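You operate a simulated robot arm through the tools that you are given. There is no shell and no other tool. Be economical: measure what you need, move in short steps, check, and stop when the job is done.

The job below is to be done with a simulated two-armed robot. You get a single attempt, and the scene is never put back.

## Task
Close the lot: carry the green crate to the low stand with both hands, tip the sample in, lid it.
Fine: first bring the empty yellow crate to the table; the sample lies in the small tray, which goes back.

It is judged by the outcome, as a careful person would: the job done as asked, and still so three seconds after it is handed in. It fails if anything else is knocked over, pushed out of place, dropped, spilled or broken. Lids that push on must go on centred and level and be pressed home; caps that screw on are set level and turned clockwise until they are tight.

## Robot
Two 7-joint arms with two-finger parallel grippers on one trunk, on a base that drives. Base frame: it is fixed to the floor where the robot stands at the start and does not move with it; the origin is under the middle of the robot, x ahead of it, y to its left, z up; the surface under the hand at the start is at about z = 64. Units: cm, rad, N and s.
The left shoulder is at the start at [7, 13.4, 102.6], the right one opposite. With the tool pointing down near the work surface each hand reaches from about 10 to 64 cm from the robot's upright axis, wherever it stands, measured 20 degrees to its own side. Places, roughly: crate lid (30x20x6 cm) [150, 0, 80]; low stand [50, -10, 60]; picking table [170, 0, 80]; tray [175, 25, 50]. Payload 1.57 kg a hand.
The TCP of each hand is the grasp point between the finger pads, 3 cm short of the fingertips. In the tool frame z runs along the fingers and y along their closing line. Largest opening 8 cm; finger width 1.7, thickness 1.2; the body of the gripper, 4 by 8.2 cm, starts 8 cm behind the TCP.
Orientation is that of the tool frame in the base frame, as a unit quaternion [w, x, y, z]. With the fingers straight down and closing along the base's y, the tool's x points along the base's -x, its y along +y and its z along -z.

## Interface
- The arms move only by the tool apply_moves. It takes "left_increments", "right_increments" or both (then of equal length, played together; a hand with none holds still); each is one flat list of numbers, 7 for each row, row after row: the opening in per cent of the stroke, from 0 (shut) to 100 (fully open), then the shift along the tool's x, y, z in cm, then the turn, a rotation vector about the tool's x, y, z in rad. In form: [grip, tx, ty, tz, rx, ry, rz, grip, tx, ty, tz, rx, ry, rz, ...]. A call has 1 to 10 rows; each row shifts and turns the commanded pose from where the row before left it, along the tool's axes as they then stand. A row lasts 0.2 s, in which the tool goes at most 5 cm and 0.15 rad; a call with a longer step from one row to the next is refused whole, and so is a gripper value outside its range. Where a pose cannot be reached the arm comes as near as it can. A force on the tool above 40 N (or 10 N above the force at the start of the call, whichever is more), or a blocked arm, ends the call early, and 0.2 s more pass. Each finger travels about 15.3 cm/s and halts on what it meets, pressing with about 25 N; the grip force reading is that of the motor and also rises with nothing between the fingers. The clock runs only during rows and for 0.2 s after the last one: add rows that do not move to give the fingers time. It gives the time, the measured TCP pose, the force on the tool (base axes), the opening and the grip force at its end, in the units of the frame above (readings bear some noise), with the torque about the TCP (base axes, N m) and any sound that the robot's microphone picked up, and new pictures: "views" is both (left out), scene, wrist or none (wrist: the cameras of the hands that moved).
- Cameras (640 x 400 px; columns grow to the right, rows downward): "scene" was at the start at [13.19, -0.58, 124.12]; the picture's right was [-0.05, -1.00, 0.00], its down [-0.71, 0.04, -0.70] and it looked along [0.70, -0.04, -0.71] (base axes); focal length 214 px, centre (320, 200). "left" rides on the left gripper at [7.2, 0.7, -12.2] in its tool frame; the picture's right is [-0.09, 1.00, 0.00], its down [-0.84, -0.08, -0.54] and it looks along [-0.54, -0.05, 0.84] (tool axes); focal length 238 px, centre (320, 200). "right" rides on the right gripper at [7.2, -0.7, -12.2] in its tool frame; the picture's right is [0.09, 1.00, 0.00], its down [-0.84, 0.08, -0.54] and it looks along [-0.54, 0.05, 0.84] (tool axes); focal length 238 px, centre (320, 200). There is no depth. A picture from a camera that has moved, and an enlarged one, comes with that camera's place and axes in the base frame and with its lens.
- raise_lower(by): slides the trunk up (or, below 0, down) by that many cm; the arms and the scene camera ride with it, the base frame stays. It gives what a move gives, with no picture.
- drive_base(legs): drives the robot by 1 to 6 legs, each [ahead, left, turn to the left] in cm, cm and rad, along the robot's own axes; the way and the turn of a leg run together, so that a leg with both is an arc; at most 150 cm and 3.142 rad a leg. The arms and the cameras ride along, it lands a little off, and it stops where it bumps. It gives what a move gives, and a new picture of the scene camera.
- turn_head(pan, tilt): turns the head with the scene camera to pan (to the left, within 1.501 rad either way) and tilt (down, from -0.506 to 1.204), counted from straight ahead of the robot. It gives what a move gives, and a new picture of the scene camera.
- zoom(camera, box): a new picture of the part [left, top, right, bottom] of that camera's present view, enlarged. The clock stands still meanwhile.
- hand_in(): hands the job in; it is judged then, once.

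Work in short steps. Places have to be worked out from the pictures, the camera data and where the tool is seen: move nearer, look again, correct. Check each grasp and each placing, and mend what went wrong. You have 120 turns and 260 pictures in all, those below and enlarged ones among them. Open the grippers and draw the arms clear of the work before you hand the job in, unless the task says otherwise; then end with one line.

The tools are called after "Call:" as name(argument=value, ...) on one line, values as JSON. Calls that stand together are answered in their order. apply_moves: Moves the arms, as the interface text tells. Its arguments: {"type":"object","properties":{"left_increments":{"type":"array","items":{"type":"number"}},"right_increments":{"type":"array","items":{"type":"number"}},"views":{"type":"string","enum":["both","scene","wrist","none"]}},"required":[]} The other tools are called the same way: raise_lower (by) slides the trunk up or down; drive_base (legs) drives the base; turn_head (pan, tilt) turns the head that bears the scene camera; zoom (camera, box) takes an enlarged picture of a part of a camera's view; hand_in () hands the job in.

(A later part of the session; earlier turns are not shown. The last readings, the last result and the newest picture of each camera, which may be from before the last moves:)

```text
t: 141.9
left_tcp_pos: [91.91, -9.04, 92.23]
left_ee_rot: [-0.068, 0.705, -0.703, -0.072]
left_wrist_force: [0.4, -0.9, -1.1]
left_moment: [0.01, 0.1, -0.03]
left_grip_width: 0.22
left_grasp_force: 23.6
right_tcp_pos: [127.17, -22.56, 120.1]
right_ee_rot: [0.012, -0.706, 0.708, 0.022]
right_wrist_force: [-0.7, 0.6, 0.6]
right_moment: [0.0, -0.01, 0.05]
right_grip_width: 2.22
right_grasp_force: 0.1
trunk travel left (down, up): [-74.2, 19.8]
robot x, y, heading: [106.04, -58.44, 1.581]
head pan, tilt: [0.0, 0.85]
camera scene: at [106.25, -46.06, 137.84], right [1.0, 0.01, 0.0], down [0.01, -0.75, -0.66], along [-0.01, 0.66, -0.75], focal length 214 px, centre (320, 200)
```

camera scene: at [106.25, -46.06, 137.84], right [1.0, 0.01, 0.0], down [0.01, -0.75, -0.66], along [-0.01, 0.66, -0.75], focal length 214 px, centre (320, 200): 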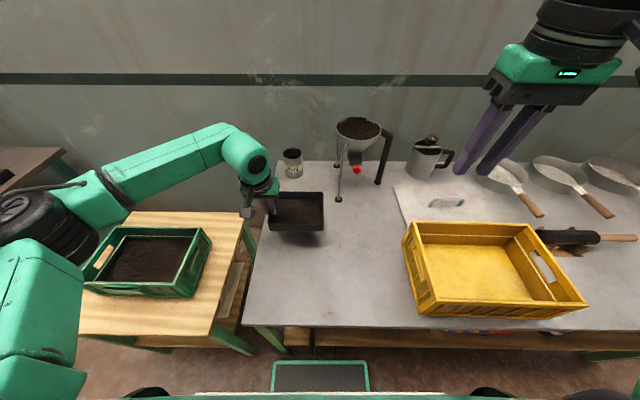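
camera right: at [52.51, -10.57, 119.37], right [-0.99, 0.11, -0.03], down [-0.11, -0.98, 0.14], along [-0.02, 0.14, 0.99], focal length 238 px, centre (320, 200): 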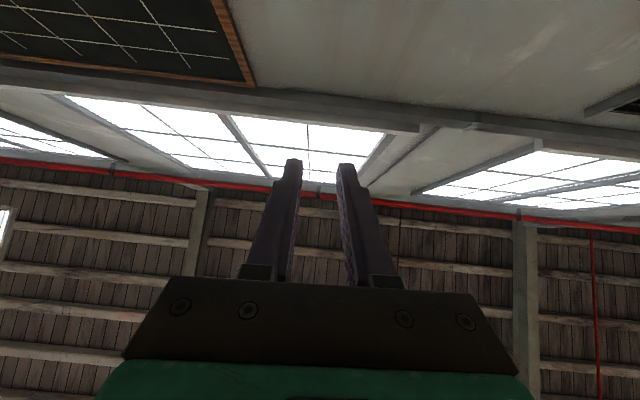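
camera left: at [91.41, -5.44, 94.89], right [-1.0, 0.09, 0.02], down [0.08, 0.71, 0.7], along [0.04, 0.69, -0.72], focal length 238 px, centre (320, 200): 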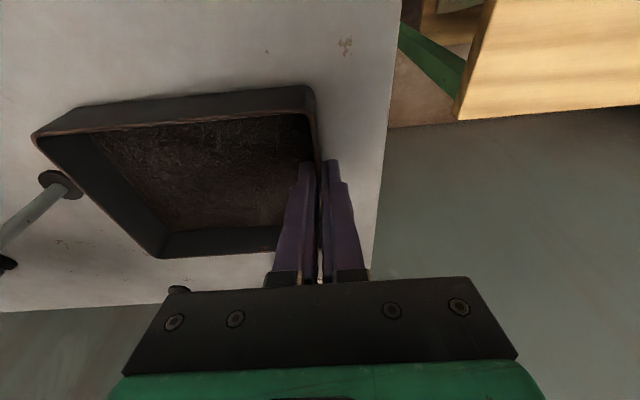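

The tray is clear and level. I'm raising it to shoulder level near the robot's midline, then driving over to the stand.

Call:
apply_moves(left_increments=[0, -0.3, -0.6, -1.3, 0, 0, 0, 0, -0.55, -1.25, -2.7, 0, 0, 0, 0, -0.55, -1.25, -2.7, 0, 0, 0, 0, -0.55, -1.25, -2.7, 0, 0, 0, 0, -0.55, -1.25, -2.7, 0, 0, 0, 0, -0.55, -1.25, -2.7, 0, 0, 0, 0, -0.55, -1.25, -2.7, 0, 0, 0, 0, -0.55, -1.25, -2.7, 0, 0, 0, 0, -0.3, -0.6, -1.3, 0, 0, 0, 0, 0, 0, 0, 0, 0, 0], views="none")

Call:
drive_base(legs=[[-2, 30, 0], [0, 29.5, 0]])

```text
t: 144.1
left_tcp_pos: [101.76, -8.98, 114.42]
left_ee_rot: [-0.068, 0.705, -0.702, -0.071]
left_wrist_force: [0.4, -0.2, -1.3]
left_moment: [-0.02, 0.07, -0.01]
left_grip_width: 0.24
left_grasp_force: 24.4
right_tcp_pos: [127.14, -22.53, 120.06]
right_ee_rot: [0.011, -0.705, 0.708, 0.022]
right_wrist_force: [0.2, -0.3, -0.7]
right_moment: [0.0, 0.03, -0.04]
right_grip_width: 2.2
right_grasp_force: 0.0
trunk travel left (down, up): [-74.2, 19.8]
robot x, y, heading: [106.31, -58.45, 1.583]
head pan, tilt: [0.0, 0.85]
```

```text
t: 147.8
left_tcp_pos: [42.24, -12.14, 114.23]
left_ee_rot: [-0.068, 0.71, -0.697, -0.072]
left_wrist_force: [0.5, 0.0, -1.2]
left_moment: [-0.03, 0.07, 0.0]
left_grip_width: 0.24
left_grasp_force: 23.7
right_tcp_pos: [67.74, -25.28, 120.05]
right_ee_rot: [-0.011, 0.71, -0.704, -0.023]
right_wrist_force: [0.2, 0.4, 0.0]
right_moment: [-0.02, 0.01, -0.02]
right_grip_width: 2.24
right_grasp_force: 0.1
trunk travel left (down, up): [-74.2, 19.8]
robot x, y, heading: [47.63, -61.85, 1.597]
head pan, tilt: [0.0, 0.85]
camera scene: at [47.16, -49.12, 137.84], right [1.0, 0.03, 0.0], down [0.02, -0.75, -0.66], along [-0.02, 0.66, -0.75], focal length 214 px, centre (320, 200)
```

scene: 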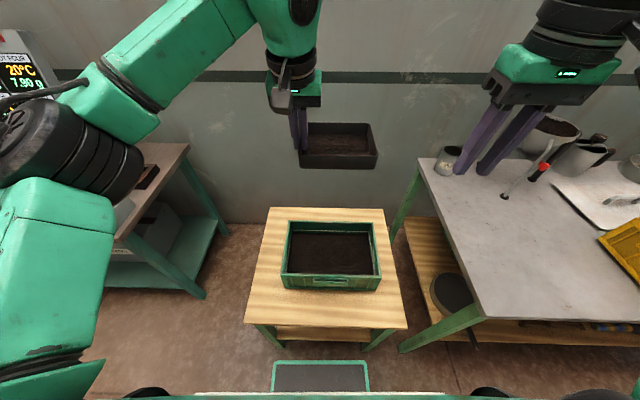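

The tray is over the crate (tray x≈42–57). I'm lowering the trunk to bring it near the crate and starting the tilt in place.

Call:
raise_lower(by=-14)

Call:
apply_moves(left_increments=[0, -0.75, 0, 0.15, 0, 0, 0, 0, -0.75, 0, 0.15, 0, 0, 0, 0, 0, 0, 0, 0, -0.15, 0, 0, 0, 0, 0, 0, -0.15, 0, 0, 0, 0, 0, 0, -0.1, 0, 0, 0, 0, 0, 0, 0, 0])

```text
t: 149.4
left_tcp_pos: [42.02, -12.2, 100.31]
left_ee_rot: [-0.067, 0.71, -0.697, -0.072]
left_wrist_force: [0.6, 0.5, -1.7]
left_moment: [-0.03, 0.07, 0.0]
left_grip_width: 0.23
left_grasp_force: 24.1
right_tcp_pos: [67.58, -25.35, 106.12]
right_ee_rot: [-0.011, 0.71, -0.704, -0.023]
right_wrist_force: [-0.2, 0.2, 0.1]
right_moment: [0.02, -0.02, 0.02]
right_grip_width: 2.23
right_grasp_force: 0.1
trunk travel left (down, up): [-60.2, 33.8]
robot x, y, heading: [47.48, -62.12, 1.602]
head pan, tilt: [0.0, 0.85]
```

```text
t: 150.8
left_tcp_pos: [41.9, -10.67, 100.4]
left_ee_rot: [-0.205, 0.682, -0.669, -0.212]
left_wrist_force: [0.2, -0.2, -1.3]
left_moment: [-0.04, 0.07, -0.01]
left_grip_width: 0.24
left_grasp_force: 24.1
right_tcp_pos: [67.52, -25.34, 106.08]
right_ee_rot: [-0.011, 0.71, -0.704, -0.022]
right_wrist_force: [0.1, 0.5, -0.9]
right_moment: [0.0, 0.02, -0.01]
right_grip_width: 2.26
right_grasp_force: 0.0
trunk travel left (down, up): [-60.2, 33.8]
robot x, y, heading: [47.09, -61.76, 1.597]
head pan, tilt: [0.0, 0.85]
camera scene: at [46.97, -49.13, 123.84], right [1.0, 0.03, 0.0], down [0.02, -0.75, -0.66], along [-0.02, 0.66, -0.75], focal length 214 px, centre (320, 200)
camera left: at [41.65, -23.44, 106.4], right [-1.0, 0.06, 0.05], down [0.07, 0.39, 0.92], along [0.03, 0.92, -0.39], focal length 238 px, centre (320, 200)
```

scene: 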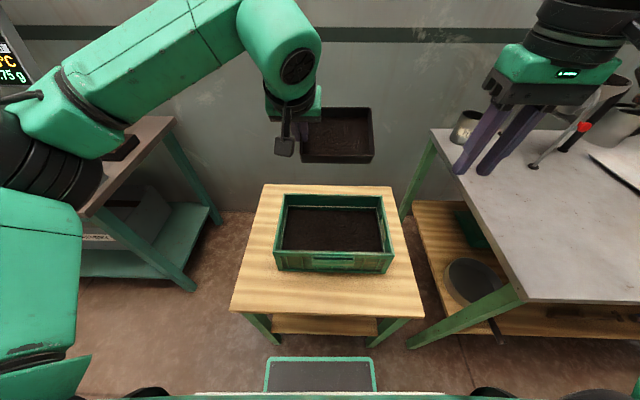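
left: 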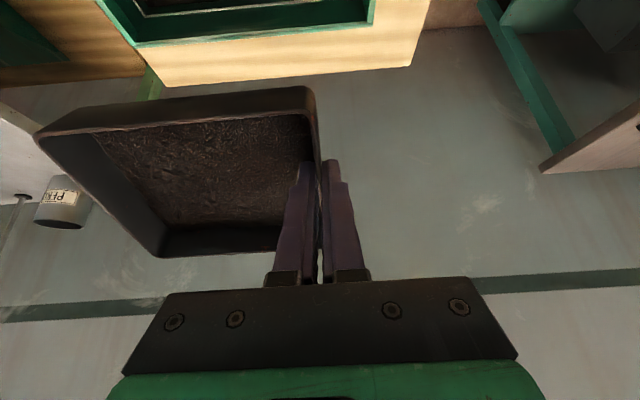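

Reach is fine. I'm lowering another 5 cm to shorten the fall and continuing the tilt to about 57°.

Call:
raise_lower(by=-5)

Call:
apply_moves(left_increments=[0, 0, 0, 0, 0, -0.15, 0, 0, 0, 0, 0, 0, -0.15, 0, 0, 0, 0, 0, 0, -0.15, 0, 0, 0, 0, 0, 0, -0.15, 0, 0, 0, 0, 0, 0, 0, 0, 0, 0, 0, 0, 0, 0, 0])

```text
t: 151.7
left_tcp_pos: [41.95, -10.76, 95.28]
left_ee_rot: [-0.205, 0.683, -0.669, -0.211]
left_wrist_force: [-0.2, -0.2, -1.7]
left_moment: [-0.06, 0.08, -0.01]
left_grip_width: 0.22
left_grasp_force: 24.1
right_tcp_pos: [67.52, -25.41, 101.0]
right_ee_rot: [-0.011, 0.71, -0.704, -0.022]
right_wrist_force: [-0.3, -0.7, -0.7]
right_moment: [-0.01, -0.02, 0.0]
right_grip_width: 2.23
right_grasp_force: 0.1
trunk travel left (down, up): [-55.2, 38.8]
robot x, y, heading: [47.01, -61.88, 1.594]
head pan, tilt: [0.0, 0.85]
```

```text
t: 153.1
left_tcp_pos: [41.89, -10.71, 95.24]
left_ee_rot: [-0.394, 0.589, -0.579, -0.403]
left_wrist_force: [0.7, -0.1, -0.3]
left_moment: [-0.06, 0.11, -0.01]
left_grip_width: 0.21
left_grasp_force: 23.9
right_tcp_pos: [67.58, -25.32, 101.21]
right_ee_rot: [-0.011, 0.71, -0.704, -0.023]
right_wrist_force: [0.0, -0.6, -0.1]
right_moment: [0.03, -0.01, 0.0]
right_grip_width: 2.26
right_grasp_force: 0.0
trunk travel left (down, up): [-55.2, 38.8]
robot x, y, heading: [47.64, -62.25, 1.597]
head pan, tilt: [0.0, 0.85]
camera scene: at [46.97, -49.14, 118.84], right [1.0, 0.03, 0.0], down [0.02, -0.75, -0.66], along [-0.02, 0.66, -0.75], focal length 214 px, centre (320, 200)
camera left: at [41.59, -24.56, 93.09], right [-1.0, 0.01, 0.09], down [0.08, -0.2, 0.98], along [0.03, 0.98, 0.2], focal length 238 px, centre (320, 200)
```

scene: 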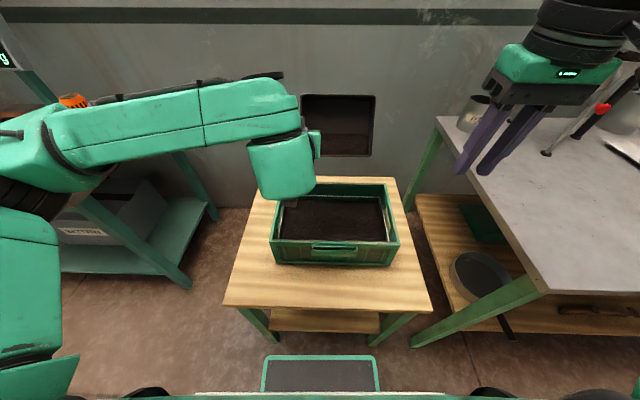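
left: 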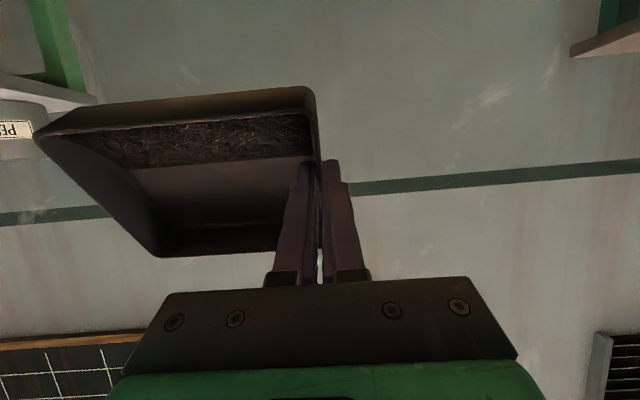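

The tea has slid to the near wall. I'm tilting on past vertical.

Call:
apply_moves(left_increments=[0, 0, 0, 0, 0, -0.15, 0, 0, 0, 0, 0, 0, -0.15, 0, 0, 0, 0, 0, 0, -0.15, 0, 0, 0, 0, 0, 0, -0.15, 0, 0, 0, 0, 0, 0, -0.15, 0, 0, 0, 0, 0, 0, 0, 0, 0, 0, 0, 0, 0, 0, 0])

```text
t: 154.7
left_tcp_pos: [41.92, -10.69, 95.38]
left_ee_rot: [0.578, -0.401, 0.394, 0.592]
left_wrist_force: [0.1, 0.3, -1.7]
left_moment: [-0.03, 0.09, -0.02]
left_grip_width: 0.23
left_grasp_force: 23.6
right_tcp_pos: [67.51, -25.44, 101.12]
right_ee_rot: [-0.011, 0.71, -0.704, -0.022]
right_wrist_force: [0.0, -1.1, -0.2]
right_moment: [-0.01, -0.04, -0.04]
right_grip_width: 2.22
right_grasp_force: 0.1
trunk travel left (down, up): [-55.2, 38.8]
robot x, y, heading: [47.09, -62.02, 1.599]
head pan, tilt: [0.0, 0.85]
camera scene: at [46.99, -49.13, 118.84], right [1.0, 0.03, 0.0], down [0.02, -0.75, -0.66], along [-0.02, 0.66, -0.75], focal length 214 px, centre (320, 200)
camera left: at [41.51, -19.3, 84.24], right [-0.99, -0.05, 0.09], down [0.09, -0.81, 0.58], along [0.04, 0.58, 0.81], focal length 238 px, centre (320, 200)
```

scene: 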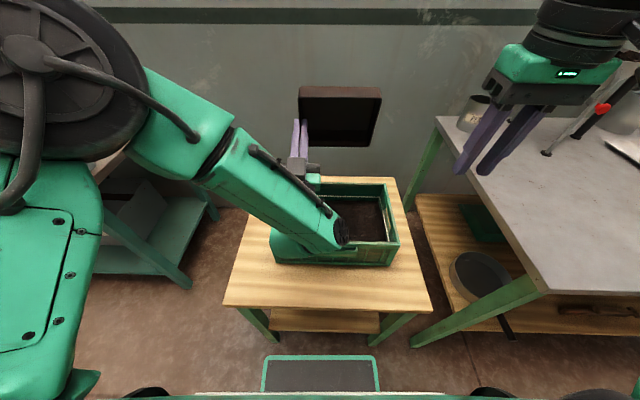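
left: 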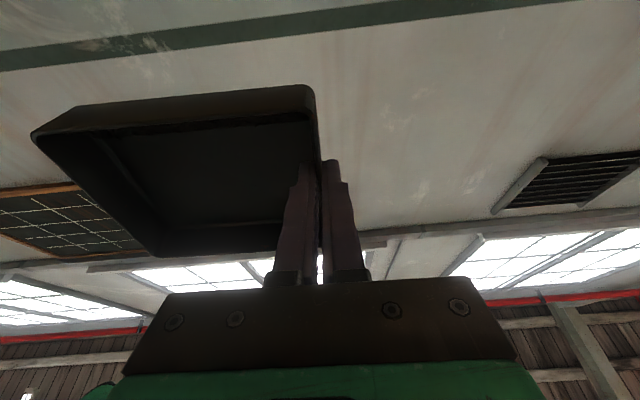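

At τ≈100° the tray looks nearly empty. I'll look closely at the tray and crate.

Call:
zoom(camera="scene", box=[260, 70, 420, 270])

Call:
zoom(camera="left", box=[20, 70, 340, 270])

```text
2.00 times, centred on (340, 170) of scene
camera zoom: at [46.99, -49.13, 118.84], right [1.0, 0.03, 0.0], down [0.02, -0.75, -0.66], along [-0.02, 0.66, -0.75], focal length 429 px, centre (280, 260)
```

zoom: 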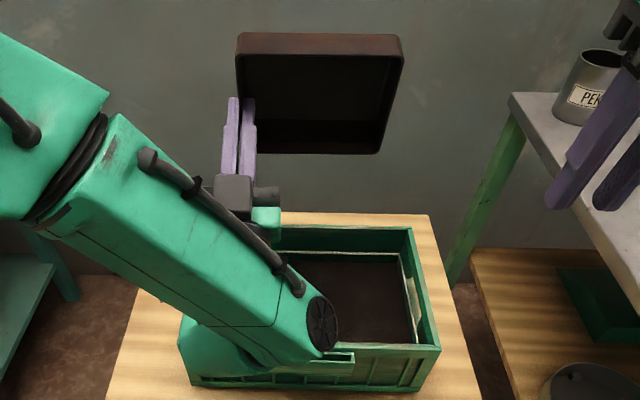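

```text
2.00 times, centred on (180, 170) of left
camera zoom: at [41.51, -19.3, 84.24], right [-0.99, -0.05, 0.09], down [0.09, -0.81, 0.58], along [0.04, 0.58, 0.81], focal length 477 px, centre (600, 260)
```

zoom: 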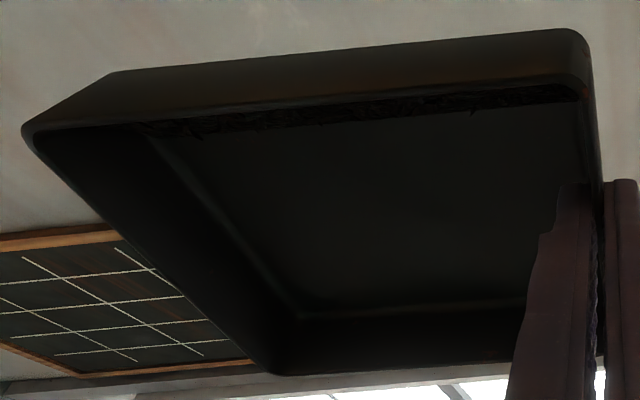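

A little tea clings at the near wall. I'll raise 8 cm for wrist clearance and tilt 0.4 rad further.

Call:
raise_lower(by=8)

Call:
apply_moves(left_increments=[0, 0, 0, 0, 0, -0.15, 0, 0, 0, 0, 0, 0, -0.15, 0, 0, 0, 0, 0, 0, -0.1, 0, 0, 0, 0, 0, 0, 0, 0, 0, 0, 0, 0, 0, 0, 0], views="scene")

Call:
zoom(camera="left", box=[20, 70, 340, 270])

```text
t: 155.9
left_tcp_pos: [41.98, -10.66, 103.36]
left_ee_rot: [0.578, -0.401, 0.395, 0.591]
left_wrist_force: [1.1, 0.2, -0.7]
left_moment: [-0.03, 0.04, 0.02]
left_grip_width: 0.25
left_grasp_force: 24.0
right_tcp_pos: [67.56, -25.31, 109.1]
right_ee_rot: [-0.012, 0.71, -0.704, -0.022]
right_wrist_force: [-0.3, -0.1, 0.0]
right_moment: [-0.01, 0.03, 0.0]
right_grip_width: 2.26
right_grasp_force: 0.1
trunk travel left (down, up): [-63.2, 30.8]
robot x, y, heading: [47.12, -62.13, 1.599]
head pan, tilt: [0.0, 0.85]
```

```text
t: 157.1
left_tcp_pos: [45.3, -9.72, 107.68]
left_ee_rot: [0.643, -0.279, 0.272, 0.659]
left_wrist_force: [0.2, 0.6, -0.9]
left_moment: [-0.06, 0.1, 0.01]
left_grip_width: 0.23
left_grasp_force: 23.7
left hand out of reach, approached as far as the arm can: row 2, 3
right_tcp_pos: [67.5, -25.3, 108.98]
right_ee_rot: [-0.011, 0.71, -0.703, -0.022]
right_wrist_force: [-0.2, 0.2, 0.1]
right_moment: [0.01, 0.02, 0.01]
right_grip_width: 2.24
right_grasp_force: 0.0
trunk travel left (down, up): [-63.2, 30.8]
robot x, y, heading: [47.39, -62.02, 1.598]
head pan, tilt: [0.0, 0.85]
camera scene: at [46.99, -49.15, 126.84], right [1.0, 0.03, 0.0], down [0.02, -0.75, -0.66], along [-0.02, 0.66, -0.75], focal length 214 px, centre (320, 200)
```

scene: 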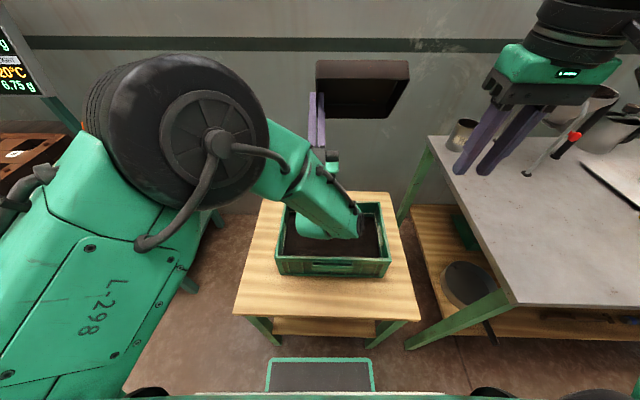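

```text
2.00 times, centred on (180, 170) of left
camera zoom: at [44.76, -13.38, 94.05], right [-0.99, -0.09, 0.07], down [0.1, -0.97, 0.23], along [0.04, 0.23, 0.97], focal length 477 px, centre (600, 260)
```

zoom: 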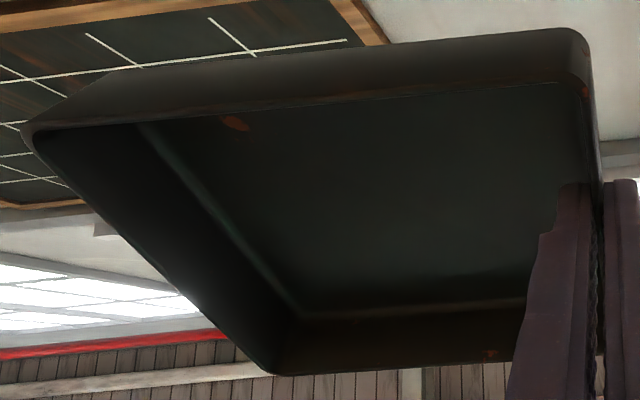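

The tray is empty. I'm rotating it back level over the crate.

Call:
apply_moves(left_increments=[0, 0, 0, 0, 0, 0.15, 0, 0, 0, 0, 0, 0, 0.15, 0, 0, 0, 0, 0, 0, 0.15, 0, 0, 0, 0, 0, 0, 0.15, 0, 0, 0, 0, 0, 0, 0.15, 0, 0, 0, 0, 0, 0, 0.15, 0, 0, 0, 0, 0, 0, 0.15, 0, 0, 0, 0, 0, 0, 0.15, 0, 0, 0, 0, 0, 0, 0.15, 0, 0, 0, 0, 0, 0, 0.15, 0], views="none")

Call:
apply_moves(left_increments=[0, 0, 0, 0, 0, 0.15, 0, 0, 0, 0, 0, 0, 0.15, 0, 0, 0, 0, 0, 0, 0.15, 0, 0, 0, 0, 0, 0, 0.15, 0, 0, 0, 0, 0, 0, 0.02, 0, 0, 0, 0, 0, 0, 0, 0], views="both")

```text
t: 159.3
left_tcp_pos: [45.41, -9.44, 107.5]
left_ee_rot: [-0.286, 0.651, -0.639, -0.294]
left_wrist_force: [0.1, 0.6, -0.7]
left_moment: [-0.07, 0.09, 0.01]
left_grip_width: 0.22
left_grasp_force: 23.3
right_tcp_pos: [67.56, -25.3, 109.05]
right_ee_rot: [-0.011, 0.71, -0.704, -0.021]
right_wrist_force: [-0.8, 0.2, -0.1]
right_moment: [0.03, -0.02, 0.01]
right_grip_width: 2.24
right_grasp_force: 0.0
trunk travel left (down, up): [-63.2, 30.8]
robot x, y, heading: [47.48, -62.07, 1.598]
head pan, tilt: [0.0, 0.85]
```

```text
t: 160.7
left_tcp_pos: [45.34, -9.54, 107.52]
left_ee_rot: [-0.078, 0.708, -0.697, -0.081]
left_wrist_force: [-0.4, -0.3, -1.0]
left_moment: [0.0, 0.06, 0.02]
left_grip_width: 0.22
left_grasp_force: 24.6
right_tcp_pos: [67.56, -25.31, 109.19]
right_ee_rot: [-0.011, 0.71, -0.704, -0.023]
right_wrist_force: [-0.4, -0.2, 0.1]
right_moment: [0.03, -0.01, -0.01]
right_grip_width: 2.23
right_grasp_force: 0.2
trunk travel left (down, up): [-63.2, 30.8]
robot x, y, heading: [47.13, -61.88, 1.603]
head pan, tilt: [0.0, 0.85]
camera scene: at [46.97, -49.14, 126.84], right [1.0, 0.03, 0.0], down [0.02, -0.75, -0.66], along [-0.02, 0.66, -0.75], focal length 214 px, centre (320, 200)
camera left: at [45.05, -19.34, 117.9], right [-1.0, 0.07, 0.02], down [0.07, 0.69, 0.72], along [0.03, 0.72, -0.7], focal length 238 px, centre (320, 200)
```

scene: 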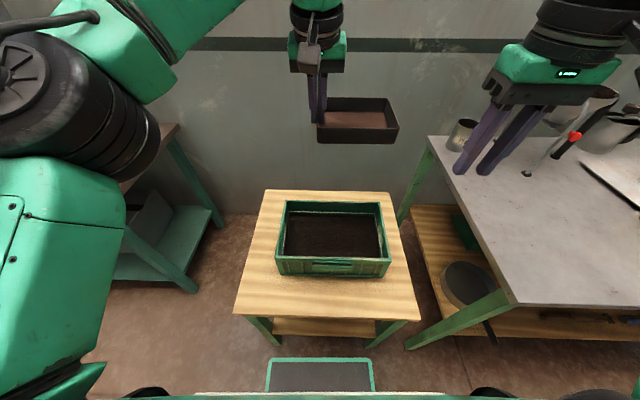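
left: 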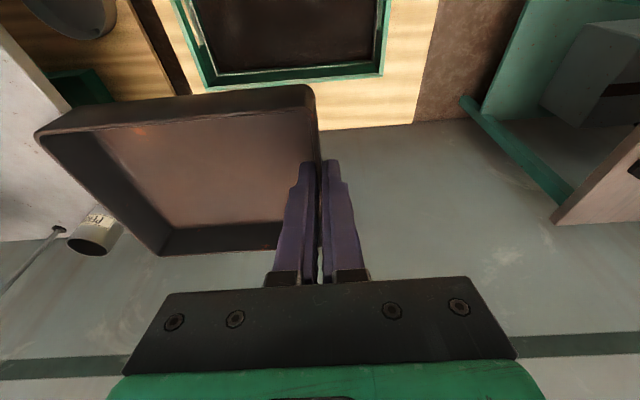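

The tray is empty, and nothing lies spilled that I can see. I'm returning the tray by the same path: trunk up, drive right to the tray's place.

Call:
raise_lower(by=11)

Call:
zoom(camera="scene", box=[220, 170, 440, 320])

Call:
drive_base(legs=[[2, -30, 0], [1.5, -29, -0.013]])

```text
t: 162.1
left_tcp_pos: [45.34, -9.68, 118.53]
left_ee_rot: [-0.078, 0.709, -0.696, -0.082]
left_wrist_force: [0.6, 0.7, -0.9]
left_moment: [-0.04, 0.03, -0.02]
left_grip_width: 0.23
left_grasp_force: 23.8
right_tcp_pos: [67.6, -25.36, 120.1]
right_ee_rot: [-0.011, 0.71, -0.703, -0.022]
right_wrist_force: [-0.1, 0.6, -0.3]
right_moment: [-0.01, 0.01, 0.0]
right_grip_width: 2.24
right_grasp_force: 0.0
trunk travel left (down, up): [-74.2, 19.8]
robot x, y, heading: [47.19, -61.78, 1.6]
head pan, tilt: [0.0, 0.85]
```

```text
2.67 times, centred on (330, 245) of scene
camera zoom: at [46.98, -49.12, 137.83], right [1.0, 0.03, 0.0], down [0.02, -0.75, -0.66], along [-0.02, 0.66, -0.75], focal length 572 px, centre (293, 80)
```

zoom: 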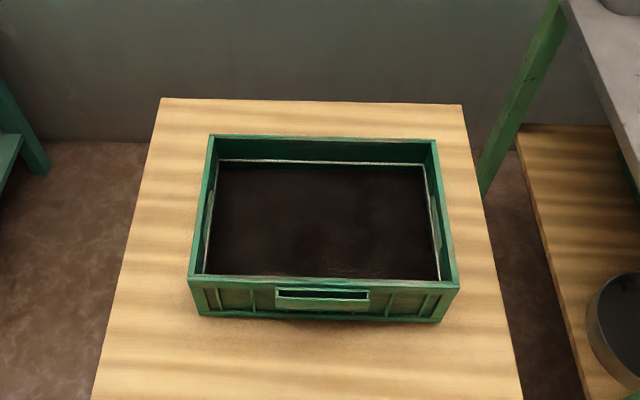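

```text
t: 165.8
left_tcp_pos: [104.99, -4.68, 118.57]
left_ee_rot: [-0.081, 0.704, -0.701, -0.081]
left_wrist_force: [-0.7, 0.3, -1.4]
left_moment: [0.02, 0.04, -0.01]
left_grip_width: 0.23
left_grasp_force: 23.8
right_tcp_pos: [127.06, -20.81, 120.24]
right_ee_rot: [0.012, -0.705, 0.709, 0.022]
right_wrist_force: [-0.1, 0.1, 0.5]
right_moment: [-0.02, -0.03, 0.0]
right_grip_width: 2.26
right_grasp_force: 0.1
trunk travel left (down, up): [-74.2, 19.8]
robot x, y, heading: [105.95, -57.09, 1.587]
head pan, tilt: [0.0, 0.85]
camera scene: at [106.05, -44.25, 137.84], right [1.0, 0.01, 0.0], down [0.01, -0.75, -0.66], along [-0.01, 0.66, -0.75], focal length 214 px, centre (320, 200)
```

scene: 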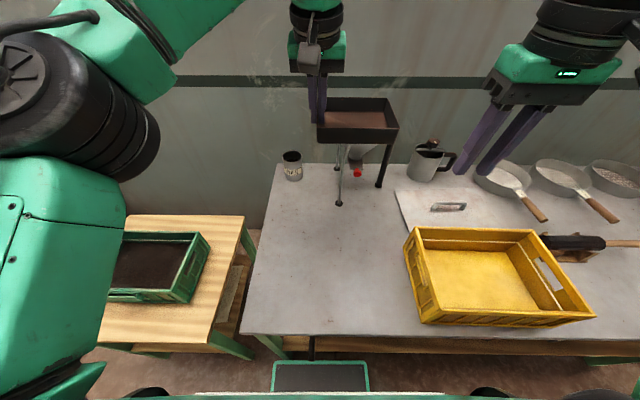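

The stand is clean. I'm moving the tray left, clear of the hopper, then down toward the table.

Call:
apply_moves(left_increments=[0, 0.8, 2.7, -0.17, 0, 0.03, 0, 0, 0.8, 2.7, -0.17, 0, 0, 0, 0, 0.8, 2.7, -0.17, 0, 0, 0, 0, 0.8, 2.7, -0.17, 0, 0, 0, 0, 0.8, 2.7, -0.17, 0, 0, 0], views="none")

Call:
apply_moves(left_increments=[0, 0.58, 0, 2.89, 0, 0, 0, 0, 0.58, 0, 2.89, 0, 0, 0, 0, 0.58, 0, 2.89, 0, 0, 0, 0, 0.58, 0, 2.89, 0, 0, 0, 0, 0.58, 0, 2.89, 0, 0, 0, 0, 0.58, 0, 2.89, 0, 0, 0, 0, 0.58, 0, 2.89, 0, 0, 0, 0, 0.58, 0, 2.89, 0, 0, 0, 0, 0.58, 0, 2.89, 0, 0, 0, 0, 0, 0, 0, 0, 0, 0], views="scene")

```text
t: 167.0
left_tcp_pos: [91.45, -9.1, 118.79]
left_ee_rot: [-0.07, 0.705, -0.703, -0.071]
left_wrist_force: [-0.4, -1.1, -0.8]
left_moment: [0.0, 0.07, 0.01]
left_grip_width: 0.23
left_grasp_force: 24.1
right_tcp_pos: [126.96, -20.82, 120.13]
right_ee_rot: [0.011, -0.705, 0.709, 0.022]
right_wrist_force: [-0.1, 0.5, 0.1]
right_moment: [0.0, -0.01, 0.0]
right_grip_width: 2.26
right_grasp_force: 0.1
trunk travel left (down, up): [-74.2, 19.8]
robot x, y, heading: [106.35, -57.19, 1.582]
head pan, tilt: [0.0, 0.85]
```

```text
t: 169.2
left_tcp_pos: [91.68, -9.08, 92.08]
left_ee_rot: [-0.07, 0.705, -0.702, -0.071]
left_wrist_force: [0.4, 0.2, -0.8]
left_moment: [-0.02, 0.03, -0.02]
left_grip_width: 0.26
left_grasp_force: 24.1
right_tcp_pos: [127.17, -20.79, 120.19]
right_ee_rot: [0.011, -0.705, 0.709, 0.021]
right_wrist_force: [-0.4, -0.1, 0.7]
right_moment: [0.02, 0.02, 0.01]
right_grip_width: 2.2
right_grasp_force: 0.1
trunk travel left (down, up): [-74.2, 19.8]
robot x, y, heading: [106.38, -57.16, 1.583]
head pan, tilt: [0.0, 0.85]
camera scene: at [106.24, -44.25, 137.84], right [1.0, 0.01, 0.0], down [0.01, -0.75, -0.66], along [-0.01, 0.66, -0.75], focal length 214 px, centre (320, 200)
```

scene: 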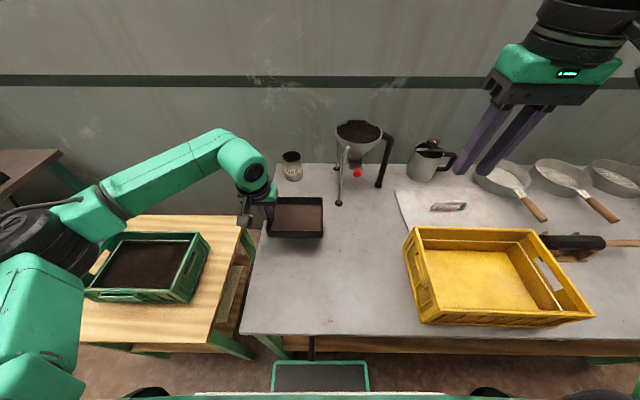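

Now forward 13 cm to the original y, then lowering with the trunk.

Call:
apply_moves(left_increments=[0, -2.12, 0.04, 0.43, 0, 0, 0, 0, -2.12, 0.04, 0.43, 0, 0, 0, 0, -2.12, 0.04, 0.43, 0, 0, 0, 0, -2.12, 0.04, 0.43, 0, 0, 0, 0, -2.12, 0.04, 0.43, 0, 0, 0, 0, -2.12, 0.04, 0.43, 0, 0, 0, 0, 0, 0, 0, 0, 0, 0], views="none")

Call:
raise_lower(by=-6.8)

Call:
raise_lower(by=-0.5)

Call:
zoom(camera="scene", box=[250, 110, 370, 210])

```text
t: 170.8
left_tcp_pos: [91.4, 4.22, 91.81]
left_ee_rot: [-0.07, 0.705, -0.703, -0.072]
left_wrist_force: [0.0, 0.3, -0.4]
left_moment: [0.0, 0.08, -0.04]
left_grip_width: 0.21
left_grasp_force: 23.8
right_tcp_pos: [127.16, -20.81, 120.14]
right_ee_rot: [0.011, -0.705, 0.709, 0.022]
right_wrist_force: [-0.8, 0.5, -0.5]
right_moment: [0.04, -0.02, 0.0]
right_grip_width: 2.24
right_grasp_force: 0.1
trunk travel left (down, up): [-74.2, 19.8]
robot x, y, heading: [106.21, -56.68, 1.581]
head pan, tilt: [0.0, 0.85]
```

```text
t: 171.9
left_tcp_pos: [91.3, 4.07, 85.2]
left_ee_rot: [-0.068, 0.705, -0.702, -0.071]
left_wrist_force: [0.3, 0.2, -1.6]
left_moment: [-0.06, 0.06, -0.01]
left_grip_width: 0.24
left_grasp_force: 23.7
right_tcp_pos: [127.19, -20.78, 113.34]
right_ee_rot: [0.011, -0.706, 0.708, 0.022]
right_wrist_force: [0.1, -0.6, -0.6]
right_moment: [-0.01, -0.01, -0.03]
right_grip_width: 2.23
right_grasp_force: 0.1
trunk travel left (down, up): [-67.4, 26.6]
robot x, y, heading: [105.96, -57.25, 1.585]
head pan, tilt: [0.0, 0.85]
```

```text
t: 172.4
left_tcp_pos: [91.27, 4.2, 84.62]
left_ee_rot: [-0.069, 0.705, -0.702, -0.071]
left_wrist_force: [-0.1, -0.1, -2.2]
left_moment: [0.0, 0.1, -0.03]
left_grip_width: 0.21
left_grasp_force: 23.7
right_tcp_pos: [127.13, -20.81, 112.76]
right_ee_rot: [0.012, -0.706, 0.708, 0.022]
right_wrist_force: [0.1, 0.9, -0.9]
right_moment: [-0.01, -0.03, -0.01]
right_grip_width: 2.21
right_grasp_force: 0.1
trunk travel left (down, up): [-66.9, 27.1]
robot x, y, heading: [106.7, -56.97, 1.582]
head pan, tilt: [0.0, 0.85]
```

```text
4.00 times, centred on (310, 160) of scene
camera zoom: at [106.23, -44.23, 130.53], right [1.0, 0.01, 0.0], down [0.01, -0.75, -0.66], along [-0.01, 0.66, -0.75], focal length 858 px, centre (360, 360)
```

zoom: 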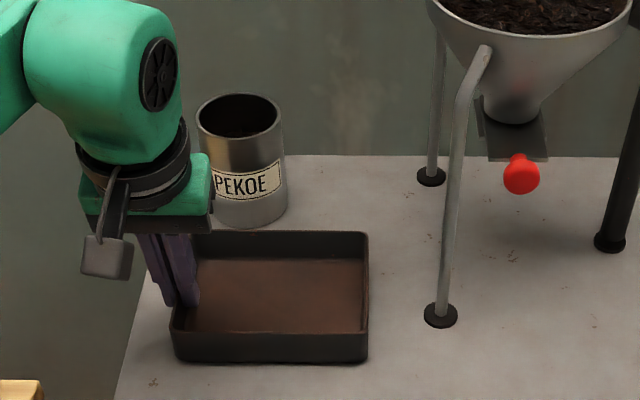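

The tray is over its old spot. I'm lowering the last 0.4 cm, then releasing and rising straight.

Call:
raise_lower(by=-0.4)

Call:
apply_moves(left_increments=[25, 0, 0, 0, 0, 0, 0, 25, 0, 0, 0, 0, 0, 0, 25, -0.4, 0, -1.96, 0, 0, 0, 25, -0.6, 0, -2.94, 0, 0, 0, 25, -0.6, 0, -2.94, 0, 0, 0, 25, 3, 0, -1.5, 0, 0, 0, 25, 3, 0, -1.5, 0, 0, 0, 25, 3, 0, -1.5, 0, 0.1, 0, 25, 3, 0, -1.5, 0, 0.1, 0], views="scene")

Call:
zoom(camera="scene", box=[250, 110, 490, 260])

```text
t: 172.9
left_tcp_pos: [91.35, 4.24, 84.4]
left_ee_rot: [-0.07, 0.705, -0.702, -0.072]
left_wrist_force: [-1.1, 0.3, 5.8]
left_moment: [0.38, -0.04, -0.02]
left_grip_width: 0.23
left_grasp_force: 23.8
right_tcp_pos: [127.23, -20.88, 112.45]
right_ee_rot: [0.011, -0.705, 0.709, 0.023]
right_wrist_force: [0.2, 0.2, -0.8]
right_moment: [-0.01, 0.04, -0.01]
right_grip_width: 2.25
right_grasp_force: 0.0
trunk travel left (down, up): [-66.5, 27.5]
robot x, y, heading: [106.16, -57.04, 1.587]
head pan, tilt: [0.0, 0.85]
```

```text
t: 174.9
left_tcp_pos: [91.48, -9.03, 96.4]
left_ee_rot: [0.003, 0.709, -0.706, 0.0]
left_wrist_force: [0.2, 0.9, -0.8]
left_moment: [0.0, 0.02, 0.02]
left_grip_width: 2.01
left_grasp_force: 0.1
right_tcp_pos: [127.16, -20.85, 112.46]
right_ee_rot: [0.012, -0.705, 0.708, 0.023]
right_wrist_force: [-0.7, -0.4, -1.2]
right_moment: [0.02, 0.03, 0.01]
right_grip_width: 2.25
right_grasp_force: 0.0
trunk travel left (down, up): [-66.5, 27.5]
robot x, y, heading: [106.27, -56.85, 1.587]
head pan, tilt: [0.0, 0.85]
camera scene: at [106.22, -44.34, 130.15], right [1.0, 0.01, 0.0], down [0.01, -0.75, -0.66], along [-0.01, 0.66, -0.75], focal length 214 px, centre (320, 200)
```

scene: 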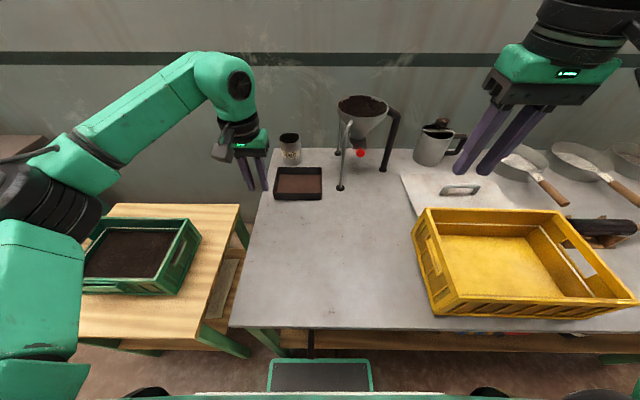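

```text
2.67 times, centred on (370, 185) of scene
camera zoom: at [106.22, -44.34, 130.15], right [1.0, 0.01, 0.0], down [0.01, -0.75, -0.66], along [-0.01, 0.66, -0.75], focal length 572 px, centre (187, 240)
```

zoom: 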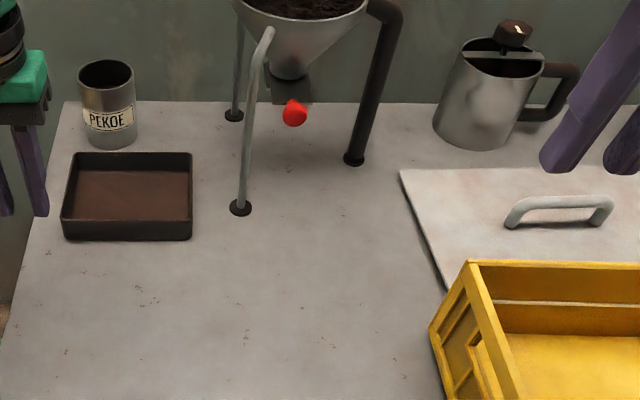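

The tray is back in its place. Next is the lid, with a bar handle along x at about (148, 1). The right hand should be able to yaw 90° clockwise to grip the bar across, so I'll drive right and look.

Call:
drive_base(legs=[[0, -29, -0.015]])

Call:
apply_moves(right_increments=[60, 0, 0, 0, 0, 0, 0.15, 60, 0, 0, 0, 0, 0, 0.15, 60, 0, 0, 0, 0, 0, 0.15, 60, 0, 0, 0, 0, 0, 0.15, 60, 0, 0, 0, 0, 0, 0.15, 60, 0, 0, 0, 0, 0, 0.15, 60, 0, 0, 0, 0, 0, 0.15, 60, 0, 0, 0, 0, 0, 0.15, 60, 0, 0, 0, 0, 0, 0.15, 60, 0, 0, 0, 0, 0, 0.15], left_increments=[25, 3, 1, -0.5, 0, 0, 0, 25, 3, 1, -0.5, 0, 0, 0, 25, 3, 1, -0.5, 0, 0, 0, 25, 3, 1, -0.5, 0, 0, 0, 25, 0, 0, 0, 0, 0, 0, 25, 0, 0, 0, 0, 0, 0, 25, 0, 0, 0, 0, 0, 0, 25, 0, 0, 0, 0, 0, 0, 25, 0, 0, 0, 0, 0, 0, 25, 0, 0, 0, 0, 0, 0], views="scene")

Call:
zoom(camera="right", box=[0, 0, 640, 400])

```text
t: 176.9
left_tcp_pos: [120.79, -8.48, 96.24]
left_ee_rot: [-0.001, -0.703, 0.711, 0.0]
left_wrist_force: [-0.4, 0.5, 0.0]
left_moment: [-0.01, -0.02, 0.01]
left_grip_width: 2.01
left_grasp_force: 0.1
right_tcp_pos: [156.54, -20.98, 112.28]
right_ee_rot: [0.012, -0.7, 0.714, 0.022]
right_wrist_force: [0.4, -0.3, 0.9]
right_moment: [-0.02, 0.0, -0.05]
right_grip_width: 2.25
right_grasp_force: 0.0
trunk travel left (down, up): [-66.5, 27.5]
robot x, y, heading: [135.23, -56.86, 1.568]
head pan, tilt: [0.0, 0.85]
camera scene: at [135.11, -44.1, 130.14], right [1.0, 0.0, 0.0], down [0.0, -0.75, -0.66], along [0.0, 0.66, -0.75], focal length 214 px, centre (320, 200)
```

scene: 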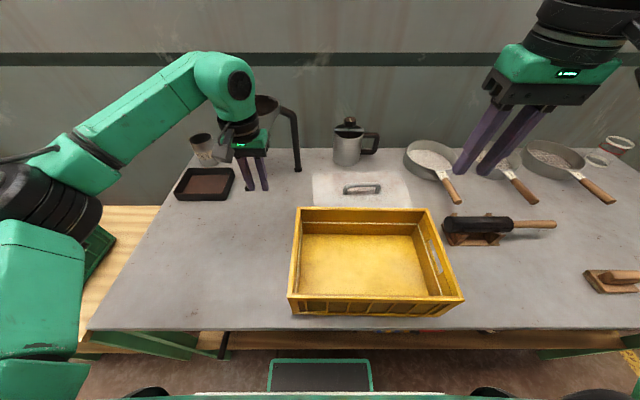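

```text
t: 179.1
left_tcp_pos: [116.78, -20.14, 98.33]
left_ee_rot: [-0.002, -0.703, 0.711, 0.001]
left_wrist_force: [-0.4, -0.1, -0.4]
left_moment: [0.04, 0.01, 0.02]
left_grip_width: 2.0
left_grasp_force: 0.1
right_tcp_pos: [156.41, -20.98, 112.48]
right_ee_rot: [-0.006, -0.025, 0.999, 0.024]
right_wrist_force: [0.4, 0.3, -0.3]
right_moment: [0.0, 0.01, 0.01]
right_grip_width: 4.81
right_grasp_force: 0.0
trunk travel left (down, up): [-66.5, 27.5]
robot x, y, heading: [135.61, -56.72, 1.568]
head pan, tilt: [0.0, 0.85]
camera scene: at [135.18, -44.1, 130.14], right [1.0, 0.0, 0.0], down [0.0, -0.75, -0.66], along [0.0, 0.66, -0.75], focal length 214 px, centre (320, 200)
```

scene: 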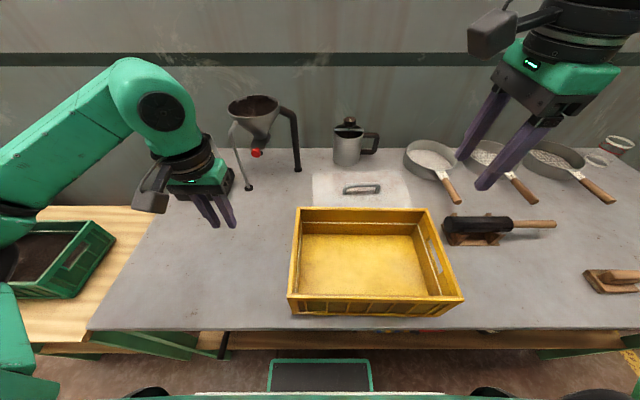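

```text
1.00 times, centred on (320, 200) of right (not enlarged: the box is as wide or as high as the picture)
camera zoom: at [149.52, -22.56, 124.63], right [-0.14, 0.99, 0.05], down [0.84, 0.09, 0.53], along [0.52, 0.12, -0.84], focal length 238 px, centre (320, 200)
```

zoom: 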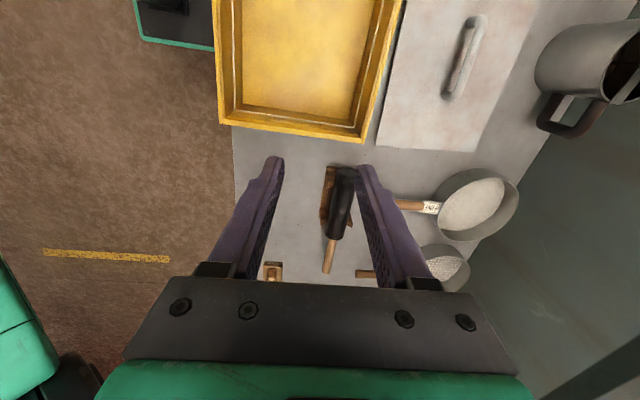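

The right hand reached the 90° yaw. The handle bar runs along x with its centre near (147.7, 0.5). I'm squaring the hand and moving above it.

Call:
apply_moves(right_increments=[60, 1.45, 3.6, 0, 0.048, -0.012, 0.05, 60, 1.45, 3.6, 0, 0, 0, 0, 60, 1.45, 3.6, 0, 0, 0, 0, 60, 1.45, 3.6, 0, 0, 0, 0, 60, 1.45, 3.6, 0, 0, 0, 0, 60, 1.45, 3.5, 0, 0, 0, 0, 60, 0, 0, 4, 0, 0, 0, 60, 0, 0, 4, 0, 0, 0, 60, 0, 0, 4, 0, 0, 0, 60, 0, 0, 4, 0, 0, 0])

```text
t: 181.3
left_tcp_pos: [116.88, -20.23, 98.26]
left_ee_rot: [-0.003, -0.703, 0.711, -0.001]
left_wrist_force: [0.5, 0.2, 0.5]
left_moment: [0.02, 0.01, 0.01]
left_grip_width: 2.0
left_grasp_force: 0.1
right_tcp_pos: [146.84, -1.63, 95.53]
right_ee_rot: [-0.001, -0.001, 1.0, 0.0]
right_wrist_force: [0.5, 0.1, -0.5]
right_moment: [0.02, -0.03, -0.01]
right_grip_width: 4.79
right_grasp_force: 0.0
right hand out of reach, approached as far as the arm can: row 6
trunk travel left (down, up): [-66.5, 27.5]
robot x, y, heading: [135.03, -56.88, 1.567]
head pan, tilt: [0.0, 0.85]
camera scene: at [135.26, -43.98, 130.13], right [1.0, 0.0, 0.0], down [0.0, -0.75, -0.66], along [0.0, 0.66, -0.75], focal length 214 px, centre (320, 200)
camera right: at [139.76, -2.29, 107.63], right [-0.09, 1.0, 0.0], down [0.84, 0.08, 0.54], along [0.54, 0.05, -0.84], focal length 238 px, centre (320, 200)
```

scene: 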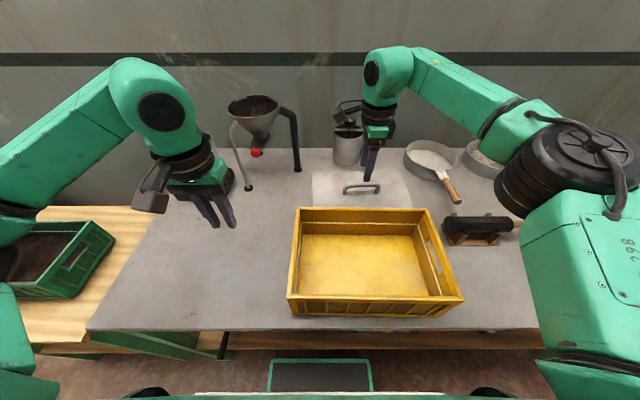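
right: 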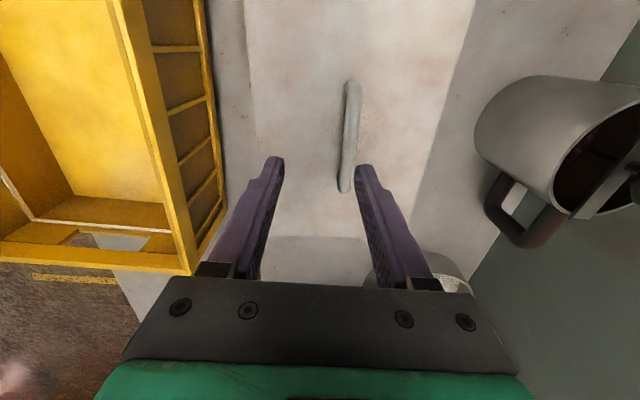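

The handle centre is at about (147.2, 1.0), yawed about +0.06. I'm shifting 2.6 cm forward with that yaw and coming down to z≈89.5.

Call:
apply_moves(right_increments=[60, -0.2, 1.3, 0, 0, 0, -0.06, 60, -0.2, 1.3, 0, 0, 0, 0, 60, 0, 0, 3, 0, 0, 0, 60, 0, 0, 3, 0, 0, 0, 60, 0, 0, 0, 0, 0, 0], views="wrist")

Call:
zoom(camera="scene", box=[290, 100, 450, 220])

```text
t: 182.5
left_tcp_pos: [116.83, -20.21, 98.25]
left_ee_rot: [-0.001, -0.704, 0.71, 0.0]
left_wrist_force: [-0.3, 0.2, 0.1]
left_moment: [-0.02, -0.01, 0.04]
left_grip_width: 2.01
left_grasp_force: 0.1
right_tcp_pos: [147.1, 0.6, 89.66]
right_ee_rot: [-0.001, -0.03, 1.0, -0.001]
right_wrist_force: [-0.2, 1.2, -0.7]
right_moment: [0.03, 0.04, -0.03]
right_grip_width: 4.81
right_grasp_force: 0.2
trunk travel left (down, up): [-66.5, 27.5]
robot x, y, heading: [135.05, -57.19, 1.568]
head pan, tilt: [0.0, 0.85]
camera right: at [140.03, -0.55, 101.76], right [-0.15, 0.99, 0.0], down [0.83, 0.13, 0.54], along [0.53, 0.08, -0.84], focal length 238 px, centre (320, 200)
```

right: 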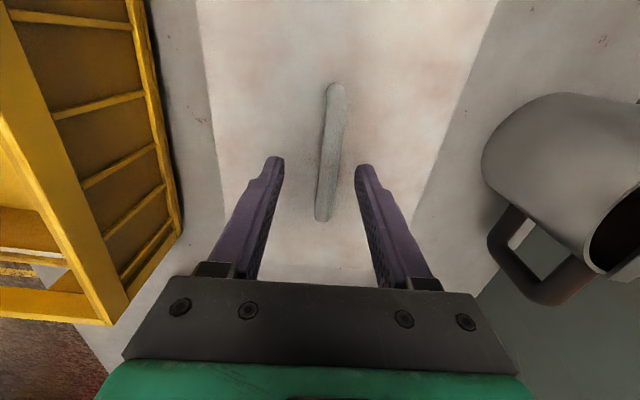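

```text
3.33 times, centred on (370, 160) of scene
camera zoom: at [135.15, -44.14, 130.15], right [1.0, 0.0, 0.0], down [0.0, -0.75, -0.66], along [0.0, 0.66, -0.75], focal length 715 px, centre (153, 333)
```

zoom: 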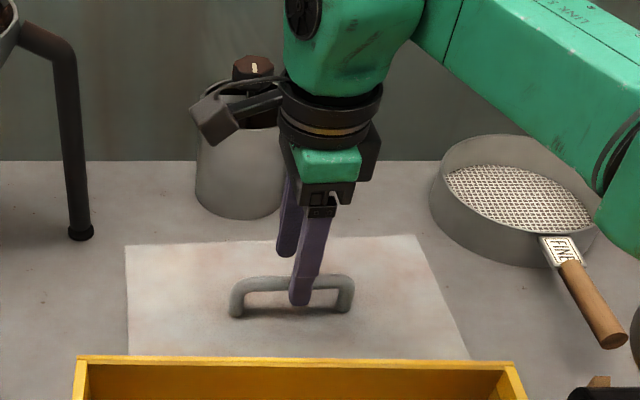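

The bar is centred between the fingers. I'm descending to z≈86 and closing on it.

Call:
apply_moves(right_increments=[60, 0, 0.3, 1.5, 0, 0, 0, 60, 0, 0, 1.4, 0, 0, 0, 60, 0, 0, 0.8, 0, 0, 0, 30, 0, 0, 0, 0, 0, 0, 0, 0, 0, 0, 0, 0, 0, 0, 0, 0, 0, 0, 0, 0, 0, 0, 0, 0, 0, 0, 0], views="wrist")

Call:
zoom(camera="scene", box=[290, 100, 450, 220])

```text
t: 184.1
left_tcp_pos: [116.78, -20.23, 98.42]
left_ee_rot: [-0.003, -0.703, 0.711, 0.001]
left_wrist_force: [0.7, -0.8, 0.4]
left_moment: [0.01, 0.02, -0.01]
left_grip_width: 2.02
left_grasp_force: 0.0
right_tcp_pos: [147.16, 0.91, 85.93]
right_ee_rot: [0.0, -0.031, 1.0, 0.0]
right_wrist_force: [0.0, 0.3, -0.8]
right_moment: [-0.01, 0.07, -0.09]
right_grip_width: 1.33
right_grasp_force: 24.9
trunk travel left (down, up): [-66.5, 27.5]
robot x, y, heading: [135.18, -56.76, 1.571]
head pan, tilt: [0.0, 0.85]
camera right: at [140.04, -0.21, 98.14], right [-0.15, 0.99, 0.0], down [0.83, 0.13, 0.54], along [0.53, 0.08, -0.84], focal length 238 px, centre (320, 200)
```

right: 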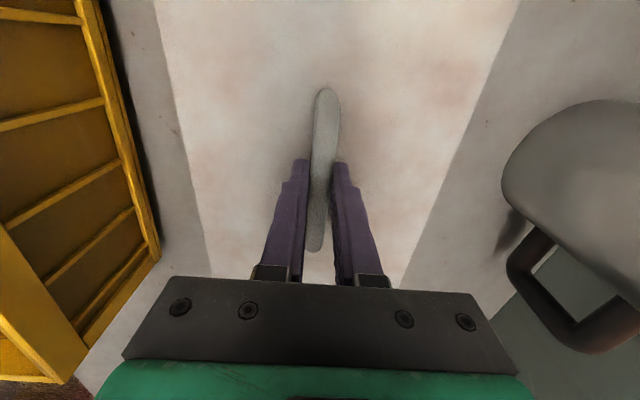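

```text
3.33 times, centred on (370, 160) of scene
camera zoom: at [135.18, -44.09, 130.14], right [1.0, 0.0, 0.0], down [0.0, -0.75, -0.66], along [0.0, 0.66, -0.75], focal length 715 px, centre (153, 333)
```

zoom: 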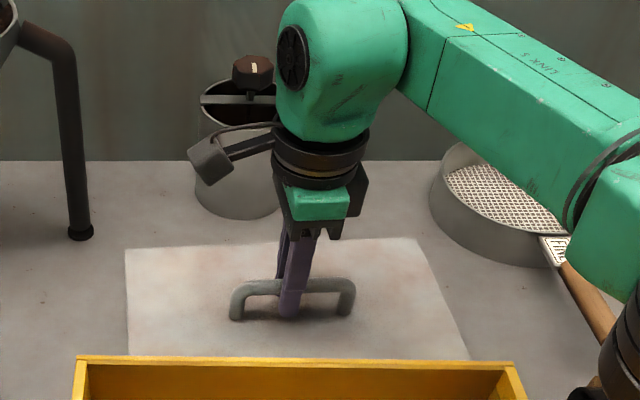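

The handle bar is held (1.33 cm). Trial lift of 3 cm, then a level check.

Call:
raise_lower(by=3)

Call:
zoom(camera="scene", box=[290, 100, 450, 220])

```text
t: 184.9
left_tcp_pos: [116.88, -20.18, 101.39]
left_ee_rot: [-0.002, -0.703, 0.711, -0.001]
left_wrist_force: [-0.1, -0.1, 0.2]
left_moment: [-0.03, -0.03, 0.0]
left_grip_width: 1.99
left_grasp_force: 0.0
right_tcp_pos: [147.19, 0.85, 89.07]
right_ee_rot: [-0.001, -0.031, 1.0, 0.0]
right_wrist_force: [0.0, -0.1, -1.2]
right_moment: [0.03, 0.0, 0.01]
right_grip_width: 1.3
right_grasp_force: 25.0
trunk travel left (down, up): [-69.5, 24.5]
robot x, y, heading: [135.11, -57.04, 1.565]
head pan, tilt: [0.0, 0.85]
```

```text
3.33 times, centred on (370, 160) of scene
camera zoom: at [135.18, -44.03, 133.14], right [1.0, 0.0, 0.0], down [0.0, -0.75, -0.66], along [0.0, 0.66, -0.75], focal length 715 px, centre (153, 333)
```

zoom: 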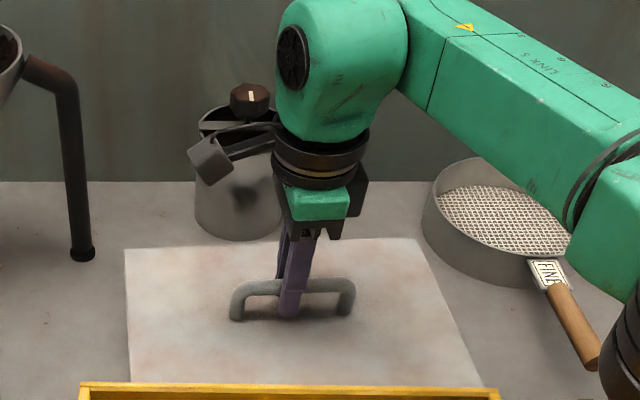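

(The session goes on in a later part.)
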